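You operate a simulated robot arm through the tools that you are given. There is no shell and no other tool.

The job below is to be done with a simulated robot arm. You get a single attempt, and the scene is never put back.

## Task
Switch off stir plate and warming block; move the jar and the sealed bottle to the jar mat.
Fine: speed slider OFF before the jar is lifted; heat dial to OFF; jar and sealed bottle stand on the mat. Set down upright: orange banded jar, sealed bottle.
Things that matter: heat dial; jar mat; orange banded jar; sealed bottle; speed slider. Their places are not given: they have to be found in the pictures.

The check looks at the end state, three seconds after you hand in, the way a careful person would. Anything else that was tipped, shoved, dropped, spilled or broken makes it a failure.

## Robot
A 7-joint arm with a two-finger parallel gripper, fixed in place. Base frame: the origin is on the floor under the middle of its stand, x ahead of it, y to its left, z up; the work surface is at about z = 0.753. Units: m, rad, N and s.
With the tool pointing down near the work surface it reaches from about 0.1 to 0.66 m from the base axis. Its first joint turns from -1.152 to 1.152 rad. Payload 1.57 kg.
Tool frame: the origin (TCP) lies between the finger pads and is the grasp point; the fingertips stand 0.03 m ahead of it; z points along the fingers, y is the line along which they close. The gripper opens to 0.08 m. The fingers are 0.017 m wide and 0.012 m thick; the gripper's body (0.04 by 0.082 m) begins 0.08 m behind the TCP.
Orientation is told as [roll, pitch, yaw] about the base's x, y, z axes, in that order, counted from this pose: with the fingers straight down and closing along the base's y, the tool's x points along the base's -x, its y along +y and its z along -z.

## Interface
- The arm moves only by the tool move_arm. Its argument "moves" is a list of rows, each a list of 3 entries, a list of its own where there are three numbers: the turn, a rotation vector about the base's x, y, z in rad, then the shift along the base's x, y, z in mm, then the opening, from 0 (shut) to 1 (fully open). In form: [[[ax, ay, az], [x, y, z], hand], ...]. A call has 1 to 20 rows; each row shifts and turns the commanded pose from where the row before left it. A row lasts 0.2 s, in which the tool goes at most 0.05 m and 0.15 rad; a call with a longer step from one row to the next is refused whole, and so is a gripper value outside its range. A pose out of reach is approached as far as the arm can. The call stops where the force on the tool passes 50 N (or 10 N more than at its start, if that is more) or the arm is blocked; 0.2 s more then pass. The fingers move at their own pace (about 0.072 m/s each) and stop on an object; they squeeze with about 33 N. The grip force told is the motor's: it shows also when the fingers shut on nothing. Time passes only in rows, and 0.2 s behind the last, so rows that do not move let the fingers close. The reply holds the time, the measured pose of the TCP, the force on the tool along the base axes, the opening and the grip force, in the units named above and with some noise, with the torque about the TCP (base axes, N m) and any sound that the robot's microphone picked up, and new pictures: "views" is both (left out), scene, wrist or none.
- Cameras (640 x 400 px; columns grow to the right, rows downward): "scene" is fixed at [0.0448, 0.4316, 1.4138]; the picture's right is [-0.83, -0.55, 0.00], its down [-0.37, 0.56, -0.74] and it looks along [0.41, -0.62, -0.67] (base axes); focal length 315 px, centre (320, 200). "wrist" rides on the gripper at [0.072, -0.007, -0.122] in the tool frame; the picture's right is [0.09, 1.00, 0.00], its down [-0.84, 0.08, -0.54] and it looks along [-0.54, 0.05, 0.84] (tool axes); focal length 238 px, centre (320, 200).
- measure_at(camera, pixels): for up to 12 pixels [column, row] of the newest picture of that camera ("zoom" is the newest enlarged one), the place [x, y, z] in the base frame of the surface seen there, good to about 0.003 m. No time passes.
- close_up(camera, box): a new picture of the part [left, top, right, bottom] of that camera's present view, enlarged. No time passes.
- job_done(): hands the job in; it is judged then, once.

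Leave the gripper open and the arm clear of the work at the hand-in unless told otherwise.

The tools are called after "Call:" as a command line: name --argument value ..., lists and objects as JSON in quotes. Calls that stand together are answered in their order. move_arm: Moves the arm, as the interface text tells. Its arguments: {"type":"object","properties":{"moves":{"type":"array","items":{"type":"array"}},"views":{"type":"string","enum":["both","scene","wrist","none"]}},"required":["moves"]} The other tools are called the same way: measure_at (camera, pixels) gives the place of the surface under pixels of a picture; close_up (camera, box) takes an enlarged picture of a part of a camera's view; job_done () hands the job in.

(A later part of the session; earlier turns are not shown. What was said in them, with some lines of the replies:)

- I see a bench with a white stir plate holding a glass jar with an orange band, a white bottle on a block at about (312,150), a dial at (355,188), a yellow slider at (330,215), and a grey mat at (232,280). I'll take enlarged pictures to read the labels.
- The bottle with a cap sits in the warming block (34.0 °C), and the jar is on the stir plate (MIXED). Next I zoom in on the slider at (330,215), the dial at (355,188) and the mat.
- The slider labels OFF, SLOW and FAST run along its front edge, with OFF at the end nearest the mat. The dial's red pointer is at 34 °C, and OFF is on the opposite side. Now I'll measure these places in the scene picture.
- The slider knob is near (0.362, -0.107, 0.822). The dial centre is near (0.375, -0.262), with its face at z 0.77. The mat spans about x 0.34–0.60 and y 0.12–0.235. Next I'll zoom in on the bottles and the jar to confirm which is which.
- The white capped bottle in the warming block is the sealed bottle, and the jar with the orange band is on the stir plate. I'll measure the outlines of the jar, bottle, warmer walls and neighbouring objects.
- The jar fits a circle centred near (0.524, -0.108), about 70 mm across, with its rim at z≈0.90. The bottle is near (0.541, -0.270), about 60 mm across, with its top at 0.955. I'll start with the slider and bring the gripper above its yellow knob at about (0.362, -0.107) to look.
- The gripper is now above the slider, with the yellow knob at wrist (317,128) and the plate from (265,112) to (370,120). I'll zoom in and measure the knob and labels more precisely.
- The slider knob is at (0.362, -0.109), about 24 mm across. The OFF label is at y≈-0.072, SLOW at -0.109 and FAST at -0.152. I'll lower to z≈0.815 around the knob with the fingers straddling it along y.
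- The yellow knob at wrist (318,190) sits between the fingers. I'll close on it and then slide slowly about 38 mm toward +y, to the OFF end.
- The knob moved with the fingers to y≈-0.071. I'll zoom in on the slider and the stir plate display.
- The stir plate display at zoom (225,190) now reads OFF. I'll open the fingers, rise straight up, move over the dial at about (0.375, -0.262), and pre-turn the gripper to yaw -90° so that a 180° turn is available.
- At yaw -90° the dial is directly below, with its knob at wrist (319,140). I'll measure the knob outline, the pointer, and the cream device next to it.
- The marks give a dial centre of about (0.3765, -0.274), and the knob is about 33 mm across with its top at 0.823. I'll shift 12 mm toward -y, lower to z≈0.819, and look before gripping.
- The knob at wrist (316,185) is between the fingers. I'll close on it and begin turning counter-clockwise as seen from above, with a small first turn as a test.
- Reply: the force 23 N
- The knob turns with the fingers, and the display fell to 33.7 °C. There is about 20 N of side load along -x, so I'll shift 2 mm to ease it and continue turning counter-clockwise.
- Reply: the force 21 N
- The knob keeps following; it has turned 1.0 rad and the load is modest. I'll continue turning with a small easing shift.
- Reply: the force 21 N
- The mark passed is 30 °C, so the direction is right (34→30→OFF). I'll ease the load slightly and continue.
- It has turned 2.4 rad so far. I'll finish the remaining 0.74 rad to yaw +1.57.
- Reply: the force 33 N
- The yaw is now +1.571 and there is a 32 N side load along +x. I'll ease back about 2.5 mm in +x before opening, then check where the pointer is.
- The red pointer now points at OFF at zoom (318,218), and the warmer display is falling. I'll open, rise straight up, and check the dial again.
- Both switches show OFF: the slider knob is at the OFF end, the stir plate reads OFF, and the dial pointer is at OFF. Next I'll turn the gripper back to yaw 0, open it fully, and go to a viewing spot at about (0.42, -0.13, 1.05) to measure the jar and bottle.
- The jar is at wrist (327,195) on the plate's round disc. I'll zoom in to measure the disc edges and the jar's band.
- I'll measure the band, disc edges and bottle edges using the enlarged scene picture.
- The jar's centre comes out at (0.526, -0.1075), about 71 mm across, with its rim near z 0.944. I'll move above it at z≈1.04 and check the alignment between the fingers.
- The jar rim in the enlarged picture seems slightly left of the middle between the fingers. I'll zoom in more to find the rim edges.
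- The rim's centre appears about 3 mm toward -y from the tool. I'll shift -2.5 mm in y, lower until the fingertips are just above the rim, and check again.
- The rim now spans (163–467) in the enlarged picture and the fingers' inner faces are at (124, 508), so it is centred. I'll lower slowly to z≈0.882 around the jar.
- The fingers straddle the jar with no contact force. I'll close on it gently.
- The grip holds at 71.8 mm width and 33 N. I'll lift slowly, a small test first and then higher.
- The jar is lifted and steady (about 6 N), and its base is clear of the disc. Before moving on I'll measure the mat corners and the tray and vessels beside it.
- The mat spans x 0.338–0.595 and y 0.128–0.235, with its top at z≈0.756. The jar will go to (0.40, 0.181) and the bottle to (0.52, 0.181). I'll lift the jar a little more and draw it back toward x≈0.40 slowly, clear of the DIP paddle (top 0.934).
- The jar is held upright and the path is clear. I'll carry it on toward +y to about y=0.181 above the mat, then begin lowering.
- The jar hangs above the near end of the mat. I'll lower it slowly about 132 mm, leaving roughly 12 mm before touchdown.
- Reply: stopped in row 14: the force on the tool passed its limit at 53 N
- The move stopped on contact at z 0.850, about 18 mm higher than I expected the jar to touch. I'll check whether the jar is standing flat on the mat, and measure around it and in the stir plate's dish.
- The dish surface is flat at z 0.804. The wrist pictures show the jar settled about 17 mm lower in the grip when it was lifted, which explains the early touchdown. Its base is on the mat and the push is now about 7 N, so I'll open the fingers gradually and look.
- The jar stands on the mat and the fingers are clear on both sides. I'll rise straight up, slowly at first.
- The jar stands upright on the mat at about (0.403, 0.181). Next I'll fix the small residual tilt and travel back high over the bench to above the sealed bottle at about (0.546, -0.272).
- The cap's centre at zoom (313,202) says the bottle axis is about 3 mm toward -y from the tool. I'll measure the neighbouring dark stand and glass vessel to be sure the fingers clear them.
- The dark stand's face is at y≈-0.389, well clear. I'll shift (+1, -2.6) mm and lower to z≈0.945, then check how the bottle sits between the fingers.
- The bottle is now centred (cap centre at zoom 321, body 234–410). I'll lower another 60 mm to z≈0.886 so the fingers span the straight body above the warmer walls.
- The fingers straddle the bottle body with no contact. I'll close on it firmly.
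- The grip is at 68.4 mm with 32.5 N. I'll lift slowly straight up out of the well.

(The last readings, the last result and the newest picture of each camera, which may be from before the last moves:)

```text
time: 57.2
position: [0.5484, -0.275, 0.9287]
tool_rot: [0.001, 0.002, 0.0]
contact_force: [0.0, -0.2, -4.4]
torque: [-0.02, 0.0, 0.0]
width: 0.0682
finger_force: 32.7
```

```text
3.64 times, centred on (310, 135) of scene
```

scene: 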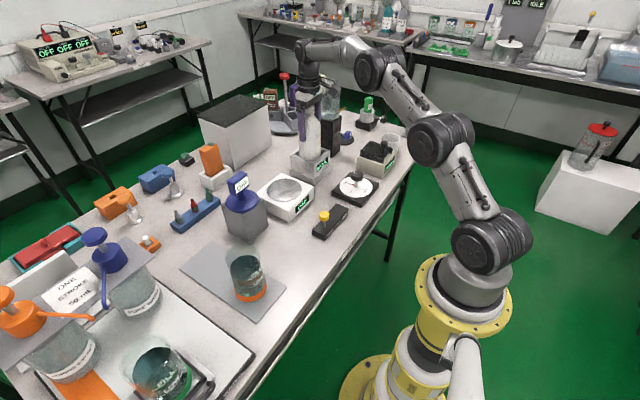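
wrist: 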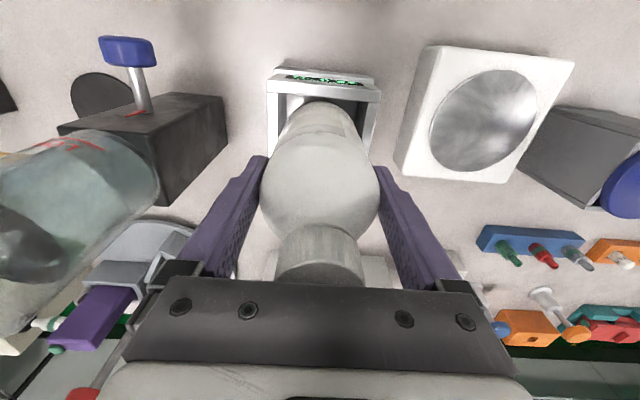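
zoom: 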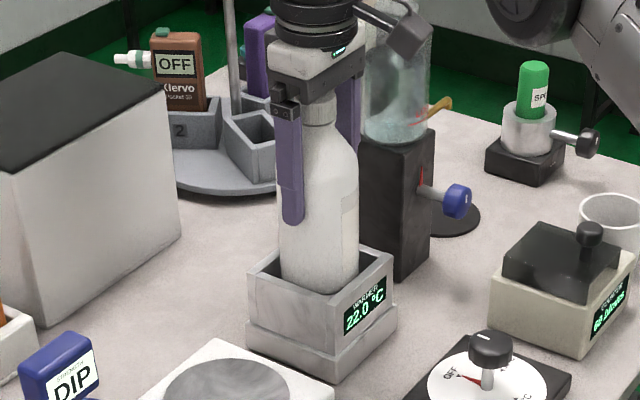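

The bottle rises without slipping (4.4 N). I'll continue up out of the well, then draw back slightly while rising to about z 1.09, so its base stays above everything on the way.

Call:
move_arm --moves '[[[0, 0, 0], [0, 0, 6], 0.5], [[0, 0, 0], [0, 0, 10], 0.5], [[0, 0, 0], [0, 0, 14], 0.5], [[0, 0, 0], [0, 0, 16], 0.5], [[0, 0, 0], [0, 0, 16], 0.5], [[0, 0, 0], [0, 0, 16], 0.5], [[0, 0, 0], [0, 0, 16], 0.5], [[0, 0, 0], [-4, 0, 16], 0.5], [[0, 0, 0], [-8, 0, 12], 0.5], [[0, 0, 0], [-12, 3, 12], 0.5], [[0, 0, 0], [-14, 6, 10], 0.5], [[0, 0, 0], [-14, 9, 8], 0.5], [[0, 0, 0], [-10, 12, 5], 0.5], [[0, 0, 0], [-6, 14, 3], 0.5], [[0, 0, 0], [0, 14, 0], 0.5], [[0, 0, 0], [0, 9, 0], 0.5], [[0, 0, 0], [0, 4, 0], 0.5], [[0, 0, 0], [0, 0, 0], 0.5]]' --views "both"

```text
time: 61.0
position: [0.4786, -0.2034, 1.0869]
tool_rot: [-0.001, 0.0, 0.001]
contact_force: [0.5, 0.4, -4.6]
torque: [-0.02, 0.02, 0.03]
width: 0.0684
finger_force: 33.0
```

scene: 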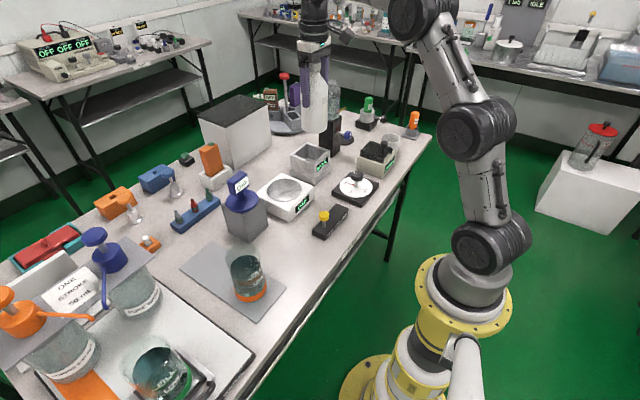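
wrist: 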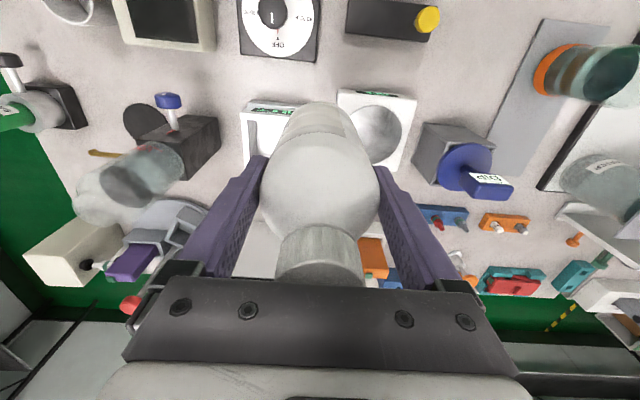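

The bottle is clear of the well and held upright. I'll zoom in to find its base height relative to the tool.

Call:
close_up --camera "scene" --box '[285, 40, 355, 145]'

Call:
measure_at --camera "scene" --pixels '[[314, 130], [316, 132], [318, 131], [313, 125], [320, 125], [316, 120]]'

```text
3.81 times, centred on (320, 92) of scene
```

zoom: 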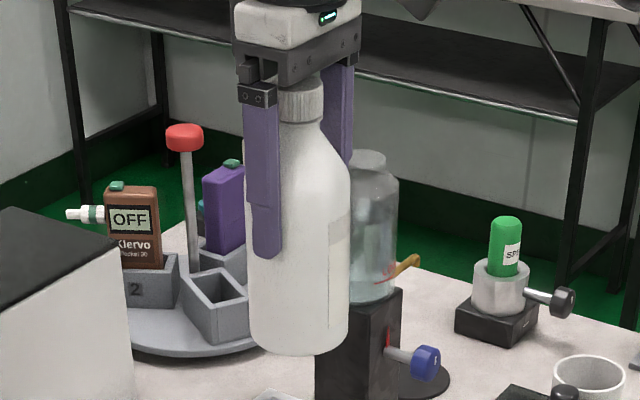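

```text
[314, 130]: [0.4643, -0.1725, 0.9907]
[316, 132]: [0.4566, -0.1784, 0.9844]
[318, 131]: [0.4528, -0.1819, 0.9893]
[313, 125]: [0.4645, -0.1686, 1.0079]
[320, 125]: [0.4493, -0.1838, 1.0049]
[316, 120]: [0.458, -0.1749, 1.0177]
```

The bottle's base is about 104 mm below the tool point, so touchdown on the mat is expected at z≈0.860. I'll carry it toward +y at this height; its base at 0.984 clears the DIP paddle (0.934).

Call:
move_arm --moves '[[[0, 0, 0], [0, 6, 0], 0.5], [[0, 0, 0], [0, 12, 0], 0.5], [[0, 0, 0], [0, 18, 0], 0.5], [[0, 0, 0], [0, 22, 0], 0.5], [[0, 0, 0], [0, 22, 0], 0.5], [[0, 0, 0], [0, 22, 0], 0.5], [[0, 0, 0], [0, 22, 0], 0.5], [[0, 0, 0], [0, 22, 0], 0.5], [[0, 0, 0], [2, 22, 0], 0.5], [[0, 0, 0], [3, 22, 0], 0.5], [[0, 0, 0], [4, 22, 0], 0.5], [[0, 0, 0], [5, 22, 0], 0.5], [[0, 0, 0], [6, 22, 0], 0.5], [[0, 0, 0], [6, 22, 0], 0.5], [[0, 0, 0], [6, 22, 0], 0.5], [[0, 0, 0], [5, 22, 0], 0.5], [[0, 0, 0], [4, 22, 0], 0.5], [[0, 0, 0], [2.4, 15, 0], 0.5], [[0, 0, 0], [0, 10.4, 0], 0.5], [[0, 0, 0], [0, 5, 0], 0.5]]' --views "both"

```text
time: 65.2
position: [0.5235, 0.1695, 1.086]
tool_rot: [0.002, 0.0, 0.001]
contact_force: [-0.1, -1.2, -4.4]
torque: [-0.02, 0.03, -0.01]
width: 0.0684
finger_force: 33.2
```

scene: 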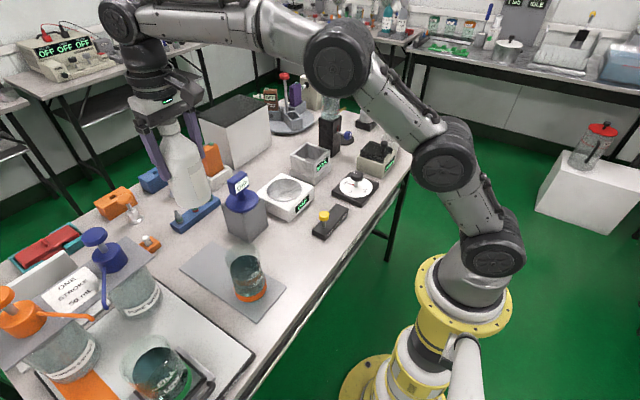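
wrist: 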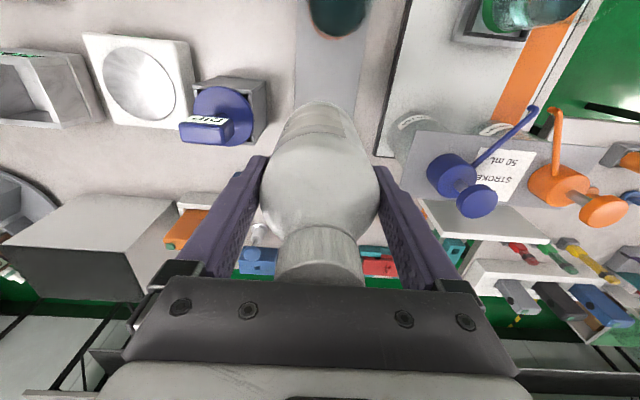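

The bottle is above the far half of the mat. Before lowering I'll measure the nearest edges of the platform with the blue and orange pumps and the DIP paddle.

Call:
measure_at --camera "wrist" --pixels '[[412, 135], [405, 165], [435, 165], [480, 150], [533, 110], [400, 135], [478, 200], [250, 130], [230, 135], [345, 60], [300, 100], [375, 90]]'

Call:
measure_at --camera "scene" --pixels '[[148, 243], [122, 243], [103, 270], [90, 315], [110, 297], [96, 237], [110, 255], [158, 285], [155, 245]]'

```text
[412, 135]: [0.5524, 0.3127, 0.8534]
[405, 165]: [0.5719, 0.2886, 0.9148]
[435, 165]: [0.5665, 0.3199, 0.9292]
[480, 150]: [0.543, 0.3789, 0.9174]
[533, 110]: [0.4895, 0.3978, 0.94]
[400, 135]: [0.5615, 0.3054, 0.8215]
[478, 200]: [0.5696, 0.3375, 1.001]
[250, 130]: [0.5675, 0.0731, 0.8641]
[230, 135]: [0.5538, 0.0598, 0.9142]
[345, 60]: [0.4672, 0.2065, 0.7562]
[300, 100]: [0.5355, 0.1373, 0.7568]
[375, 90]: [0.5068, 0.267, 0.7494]
```

```text
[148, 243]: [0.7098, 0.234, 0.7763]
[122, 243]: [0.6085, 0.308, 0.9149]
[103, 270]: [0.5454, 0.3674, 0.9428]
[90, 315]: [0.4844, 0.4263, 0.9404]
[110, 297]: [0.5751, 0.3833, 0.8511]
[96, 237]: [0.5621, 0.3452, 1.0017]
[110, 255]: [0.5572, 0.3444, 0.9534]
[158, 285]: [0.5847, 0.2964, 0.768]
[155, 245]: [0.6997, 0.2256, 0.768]
```

The platform edge is at y≈0.288 and DIP ends near y≈0.08, while the gripper spans 0.129–0.233, so it is clear. I'll shift to y≈0.180 and lower to z≈0.872, about 12 mm above touchdown.

Call:
move_arm --moves '[[[0, 0, 0], [-1.5, 5, 0], 0.5], [[0, 0, 0], [0, 5, 0], 0.5], [[0, 0, 0], [0, 0, -6], 0.5], [[0, 0, 0], [0, 0, -12], 0.5], [[0, 0, 0], [0, 0, -16], 0.5], [[0, 0, 0], [0, 0, -16], 0.5], [[0, 0, 0], [0, 0, -16], 0.5], [[0, 0, 0], [0, 0, -16], 0.5], [[0, 0, 0], [0, 0, -16], 0.5], [[0, 0, 0], [0, 0, -16], 0.5], [[0, 0, 0], [0, 0, -16], 0.5], [[0, 0, 0], [0, 0, -16], 0.5], [[0, 0, 0], [0, 0, -16], 0.5], [[0, 0, 0], [0, 0, -16], 0.5], [[0, 0, 0], [0, 0, -14], 0.5], [[0, 0, 0], [0, 0, -10], 0.5], [[0, 0, 0], [0, 0, -8], 0.5], [[0, 0, 0], [0, 0, -4], 0.5], [[0, 0, 0], [0, 0, 0], 0.5]]' --views "both"

Call:
close_up --camera "scene" --box '[140, 150, 300, 320]'

```text
time: 69.2
position: [0.5229, 0.1807, 0.872]
tool_rot: [0.001, -0.001, -0.001]
contact_force: [0.0, 0.2, -4.0]
torque: [-0.02, 0.04, 0.0]
width: 0.0682
finger_force: 33.3
```

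scene: 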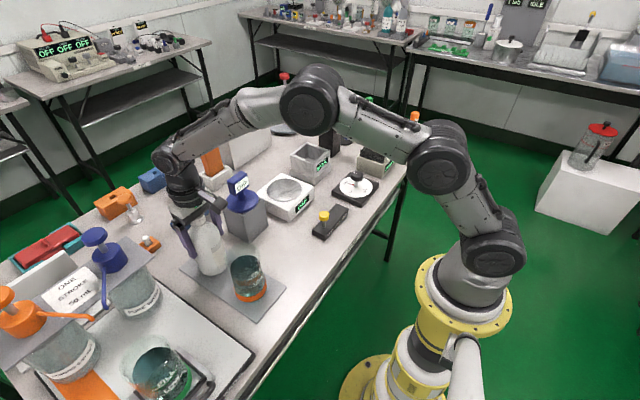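
wrist: 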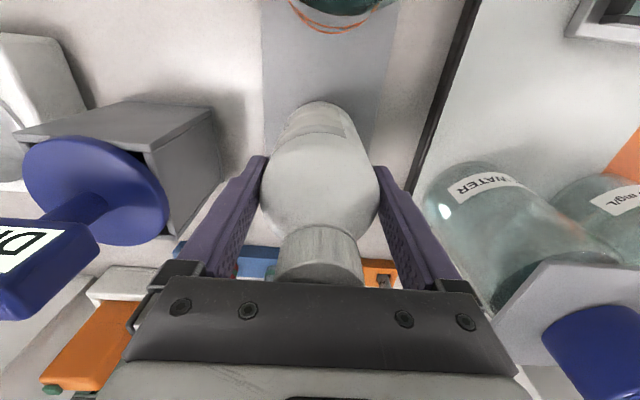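

```text
2.35 times, centred on (220, 235) of scene
```

zoom: 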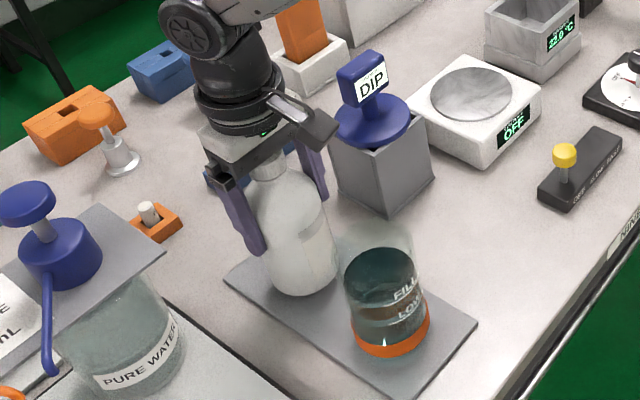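

The bottle is just above the mat, clear of the jar and the pump bottle. I'll lower in 2 mm steps and watch the force.

Call:
move_arm --moves '[[[0, 0, 0], [0, 0, -2], 0.5], [[0, 0, 0], [0, 0, -2], 0.5], [[0, 0, 0], [0, 0, -2], 0.5], [[0, 0, 0], [0, 0, -2], 0.5], [[0, 0, 0], [0, 0, -1], 0.5], [[0, 0, 0], [0, 0, 0], 0.5]]' --views "none"

```text
time: 70.6
position: [0.521, 0.1808, 0.8633]
tool_rot: [0.0, 0.003, 0.001]
contact_force: [1.2, 0.1, -4.9]
torque: [0.0, 0.03, 0.03]
width: 0.0685
finger_force: 33.1
```

The bottle is still hanging freely at z 0.863 (-4.9 N). I'll continue in 1 mm steps.

Call:
move_arm --moves '[[[0, 0, 0], [0, 0, -1], 0.5], [[0, 0, 0], [0, 0, -1], 0.5], [[0, 0, 0], [0, 0, 0], 0.5]]' --views "none"

Call:
move_arm --moves '[[[0, 0, 0], [0, 0, -1], 0.5], [[0, 0, 0], [0, 0, 0], 0.5]]' --views "none"

Call:
move_arm --moves '[[[0, 0, 0], [0, 0, -1], 0.5], [[0, 0, 0], [0, 0, 0], 0.5]]' --views "none"

```text
time: 71.4
position: [0.5212, 0.1813, 0.8619]
tool_rot: [0.001, 0.0, 0.001]
contact_force: [-6.9, -2.1, 10.1]
torque: [-0.22, 0.51, -0.01]
width: 0.0683
finger_force: 33.0
```

```text
time: 72.0
position: [0.5221, 0.1808, 0.8627]
tool_rot: [0.001, -0.001, 0.0]
contact_force: [-11.9, -0.7, 21.4]
torque: [-0.2, 0.66, -0.03]
width: 0.0684
finger_force: 33.0
```

```text
time: 72.6
position: [0.5226, 0.1801, 0.8624]
tool_rot: [0.002, -0.006, -0.001]
contact_force: [-9.8, -1.9, 26.1]
torque: [-0.17, 0.12, -0.04]
width: 0.0689
finger_force: 32.7
```

It touched down at z≈0.862, with 26 N of push. I'll ease up 2.5 mm to relieve the load and then open gradually.

Call:
move_arm --moves '[[[0, 0, 0], [0, 0, 1.5], 0.5], [[0, 0, 0], [0, 0, 1], 0.5], [[0, 0, 0], [0, 0, 0], 0.5]]' --views "both"

Call:
close_up --camera "scene" --box '[160, 180, 290, 320]'

```text
time: 73.4
position: [0.5232, 0.1815, 0.8611]
tool_rot: [0.001, -0.001, -0.002]
contact_force: [1.5, 1.1, 11.4]
torque: [0.24, -0.58, 0.04]
width: 0.0687
finger_force: 32.8
```

scene: 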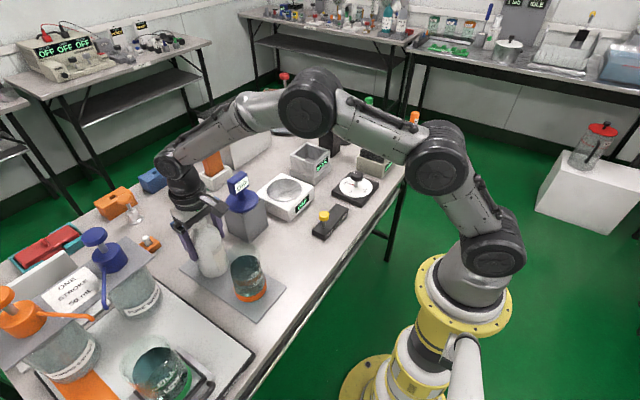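
wrist: 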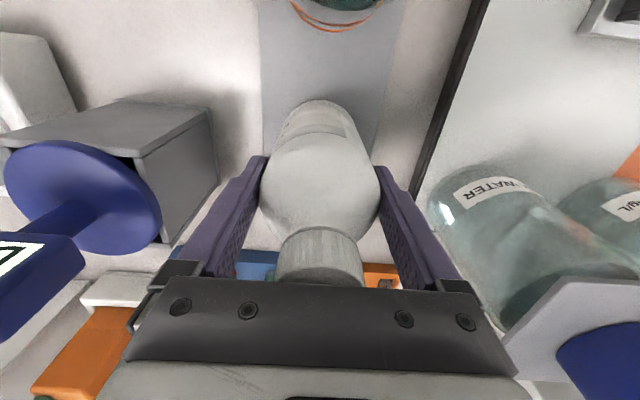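

```text
2.86 times, centred on (225, 250) of scene
```

zoom: 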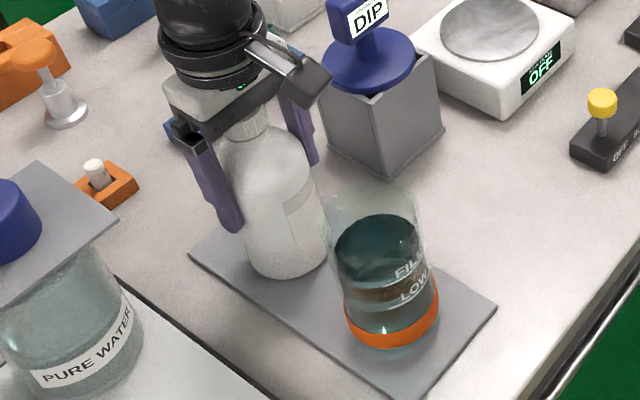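

The bottle stands on the mat and the load is down to about 11 N. I'll open the fingers.

Call:
move_arm --moves '[[[0, 0, 0], [0, 0, 0], 0.85], [[0, 0, 0], [0, 0, 0], 0.93], [[0, 0, 0], [0, 0, 0], 1], [[0, 0, 0], [0, 0, 0], 1], [[0, 0, 0], [0, 0, 0], 1]]' --views "both"

Call:
close_up --camera "wrist" --box '[220, 80, 420, 290]'

```text
time: 74.6
position: [0.523, 0.1808, 0.8623]
tool_rot: [0.0, -0.001, 0.001]
contact_force: [0.2, -0.8, 0.8]
torque: [-0.01, 0.01, 0.01]
width: 0.0801
finger_force: 0.1
```

scene: 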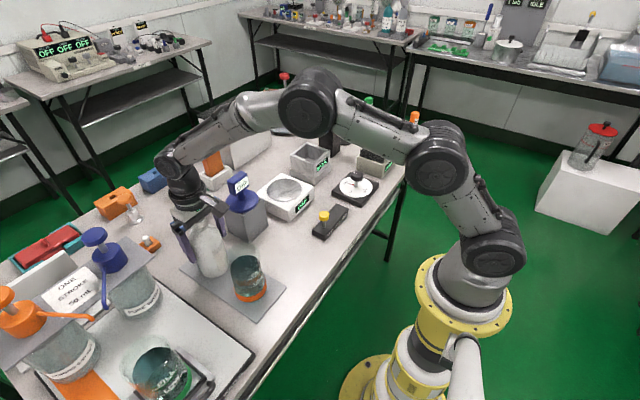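
wrist: 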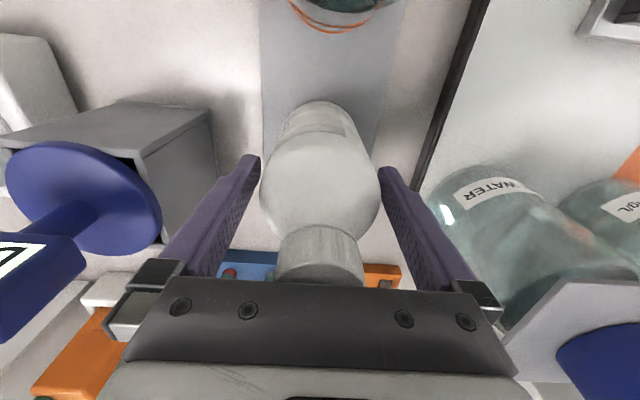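

```text
1.90 times, centred on (320, 185) of wrist
```

zoom: 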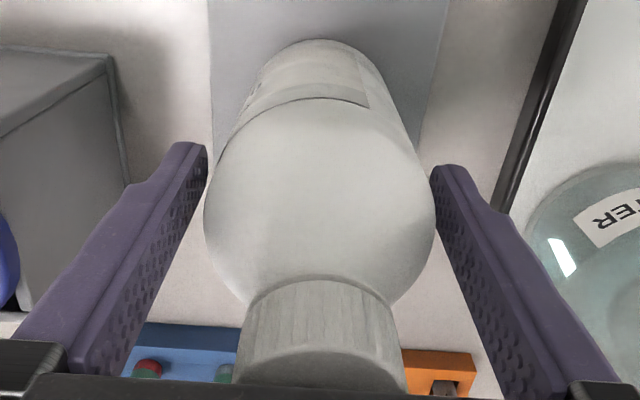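

The fingers are open and clear on both sides of the standing bottle. I'll rise straight up slowly, then move the arm back away from the mat.

Call:
move_arm --moves '[[[0, 0, 0], [0, 0, 4], 1], [[0, 0, 0], [0, 0, 8], 1], [[0, 0, 0], [0, 0, 12], 1], [[0, 0, 0], [0, 0, 18], 1], [[0, 0, 0], [0, 0, 25], 1], [[0, 0, 0], [0, 0, 30], 1], [[0, 0, 0], [0, 0, 35], 1], [[0, 0, 0], [0, 0, 35], 1], [[0, 0, 0], [0, 0, 35], 1], [[0, 0, 0], [-10, -20, 10], 1], [[0, 0, 0], [-15, -35, 0], 1], [[0, 0, 0], [-15, -40, 0], 1], [[0, 0, 0], [-10, -45, 0], 1], [[0, 0, 0], [-10, -45, 0], 1], [[0, 0, 0], [-10, -40, 0], 1], [[0, 0, 0], [0, -20, 0], 1], [[0, 0, 0], [0, 0, 0], 1]]' --views "both"

Call:
close_up --camera "scene" --box '[160, 180, 300, 330]'

Call:
close_up --camera "scene" --box '[250, 130, 400, 245]'

```text
time: 78.2
position: [0.4511, -0.0637, 1.0761]
tool_rot: [0.0, 0.001, 0.001]
contact_force: [0.0, 0.5, -0.5]
torque: [0.01, 0.04, -0.02]
width: 0.0799
finger_force: 0.0
```

scene: 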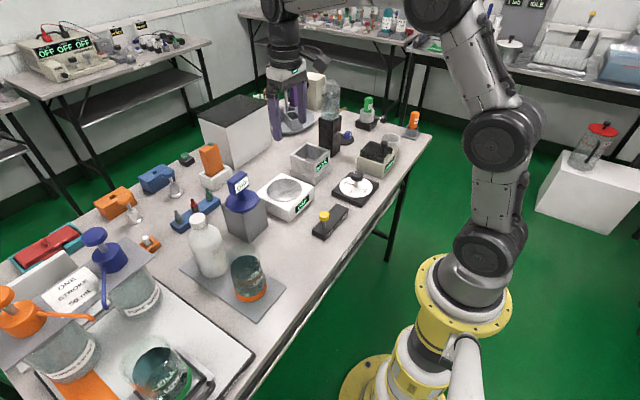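
wrist: 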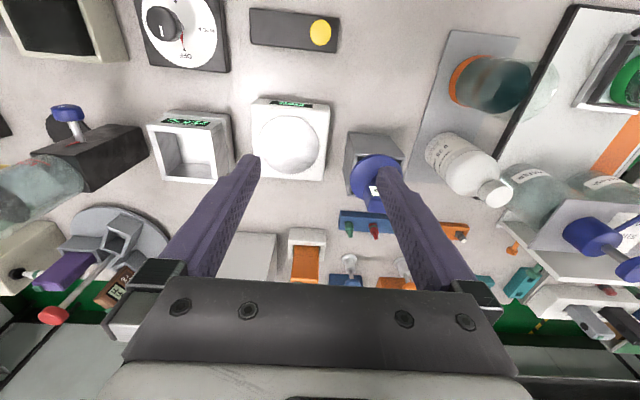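

```text
2.67 times, centred on (230, 255) of scene
```

zoom: 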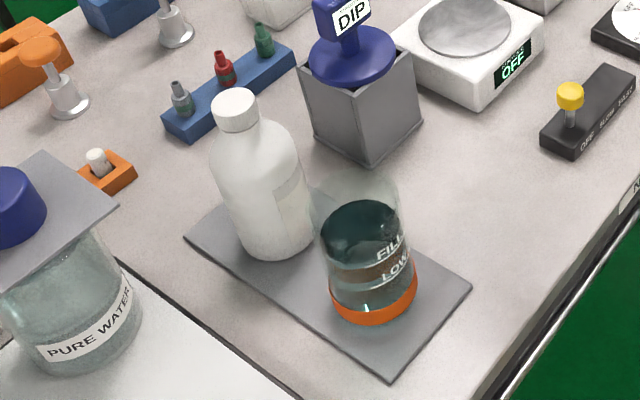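

```text
3.48 times, centred on (325, 188) of scene
```

zoom: 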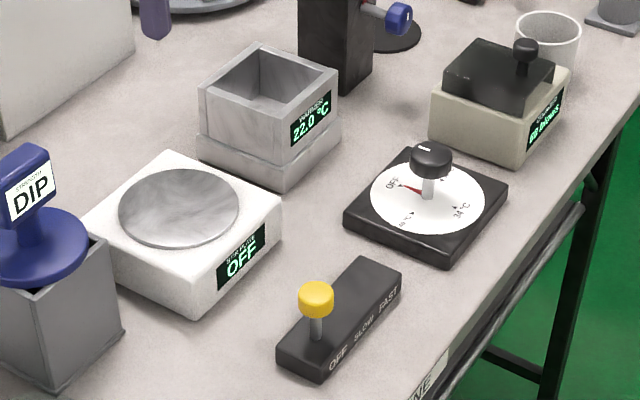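

The final state looks right:
- **Stir plate:** it reads OFF, and the slider knob is at the OFF end.
- **Warming block:** the dial pointer is at OFF, and the display has fallen to 22.0 °C.
- **Jar and bottle:** both stand upright on the mat.
- **Everything else:** nothing else on the bench was tipped or shoved in the last pictures.

The gripper is open and the arm is clear of the work, so I'm handing in.

Call:
job_done

```text
The job is handed in.
```

The job is done and handed in; I haven't had a result back from the check yet. In the last pictures everything was as you asked:

- **Stir plate:** I moved the speed slider to OFF before lifting the jar, and the display reads OFF.
- **Warming block:** the heat dial points at OFF, and the display had fallen to 22.0 °C.
- **Jar and sealed bottle:** both stand upright on the jar mat, about 12 cm apart between centres.

The jar slipped about 17 mm in the fingers when lifted. Because of that it met the mat sooner than I expected, with a brief push of about 53 N. It stayed upright, and I saw no spill or damage.

Nothing else on the bench looked tipped or shoved. The gripper is open and the arm is clear of the work.
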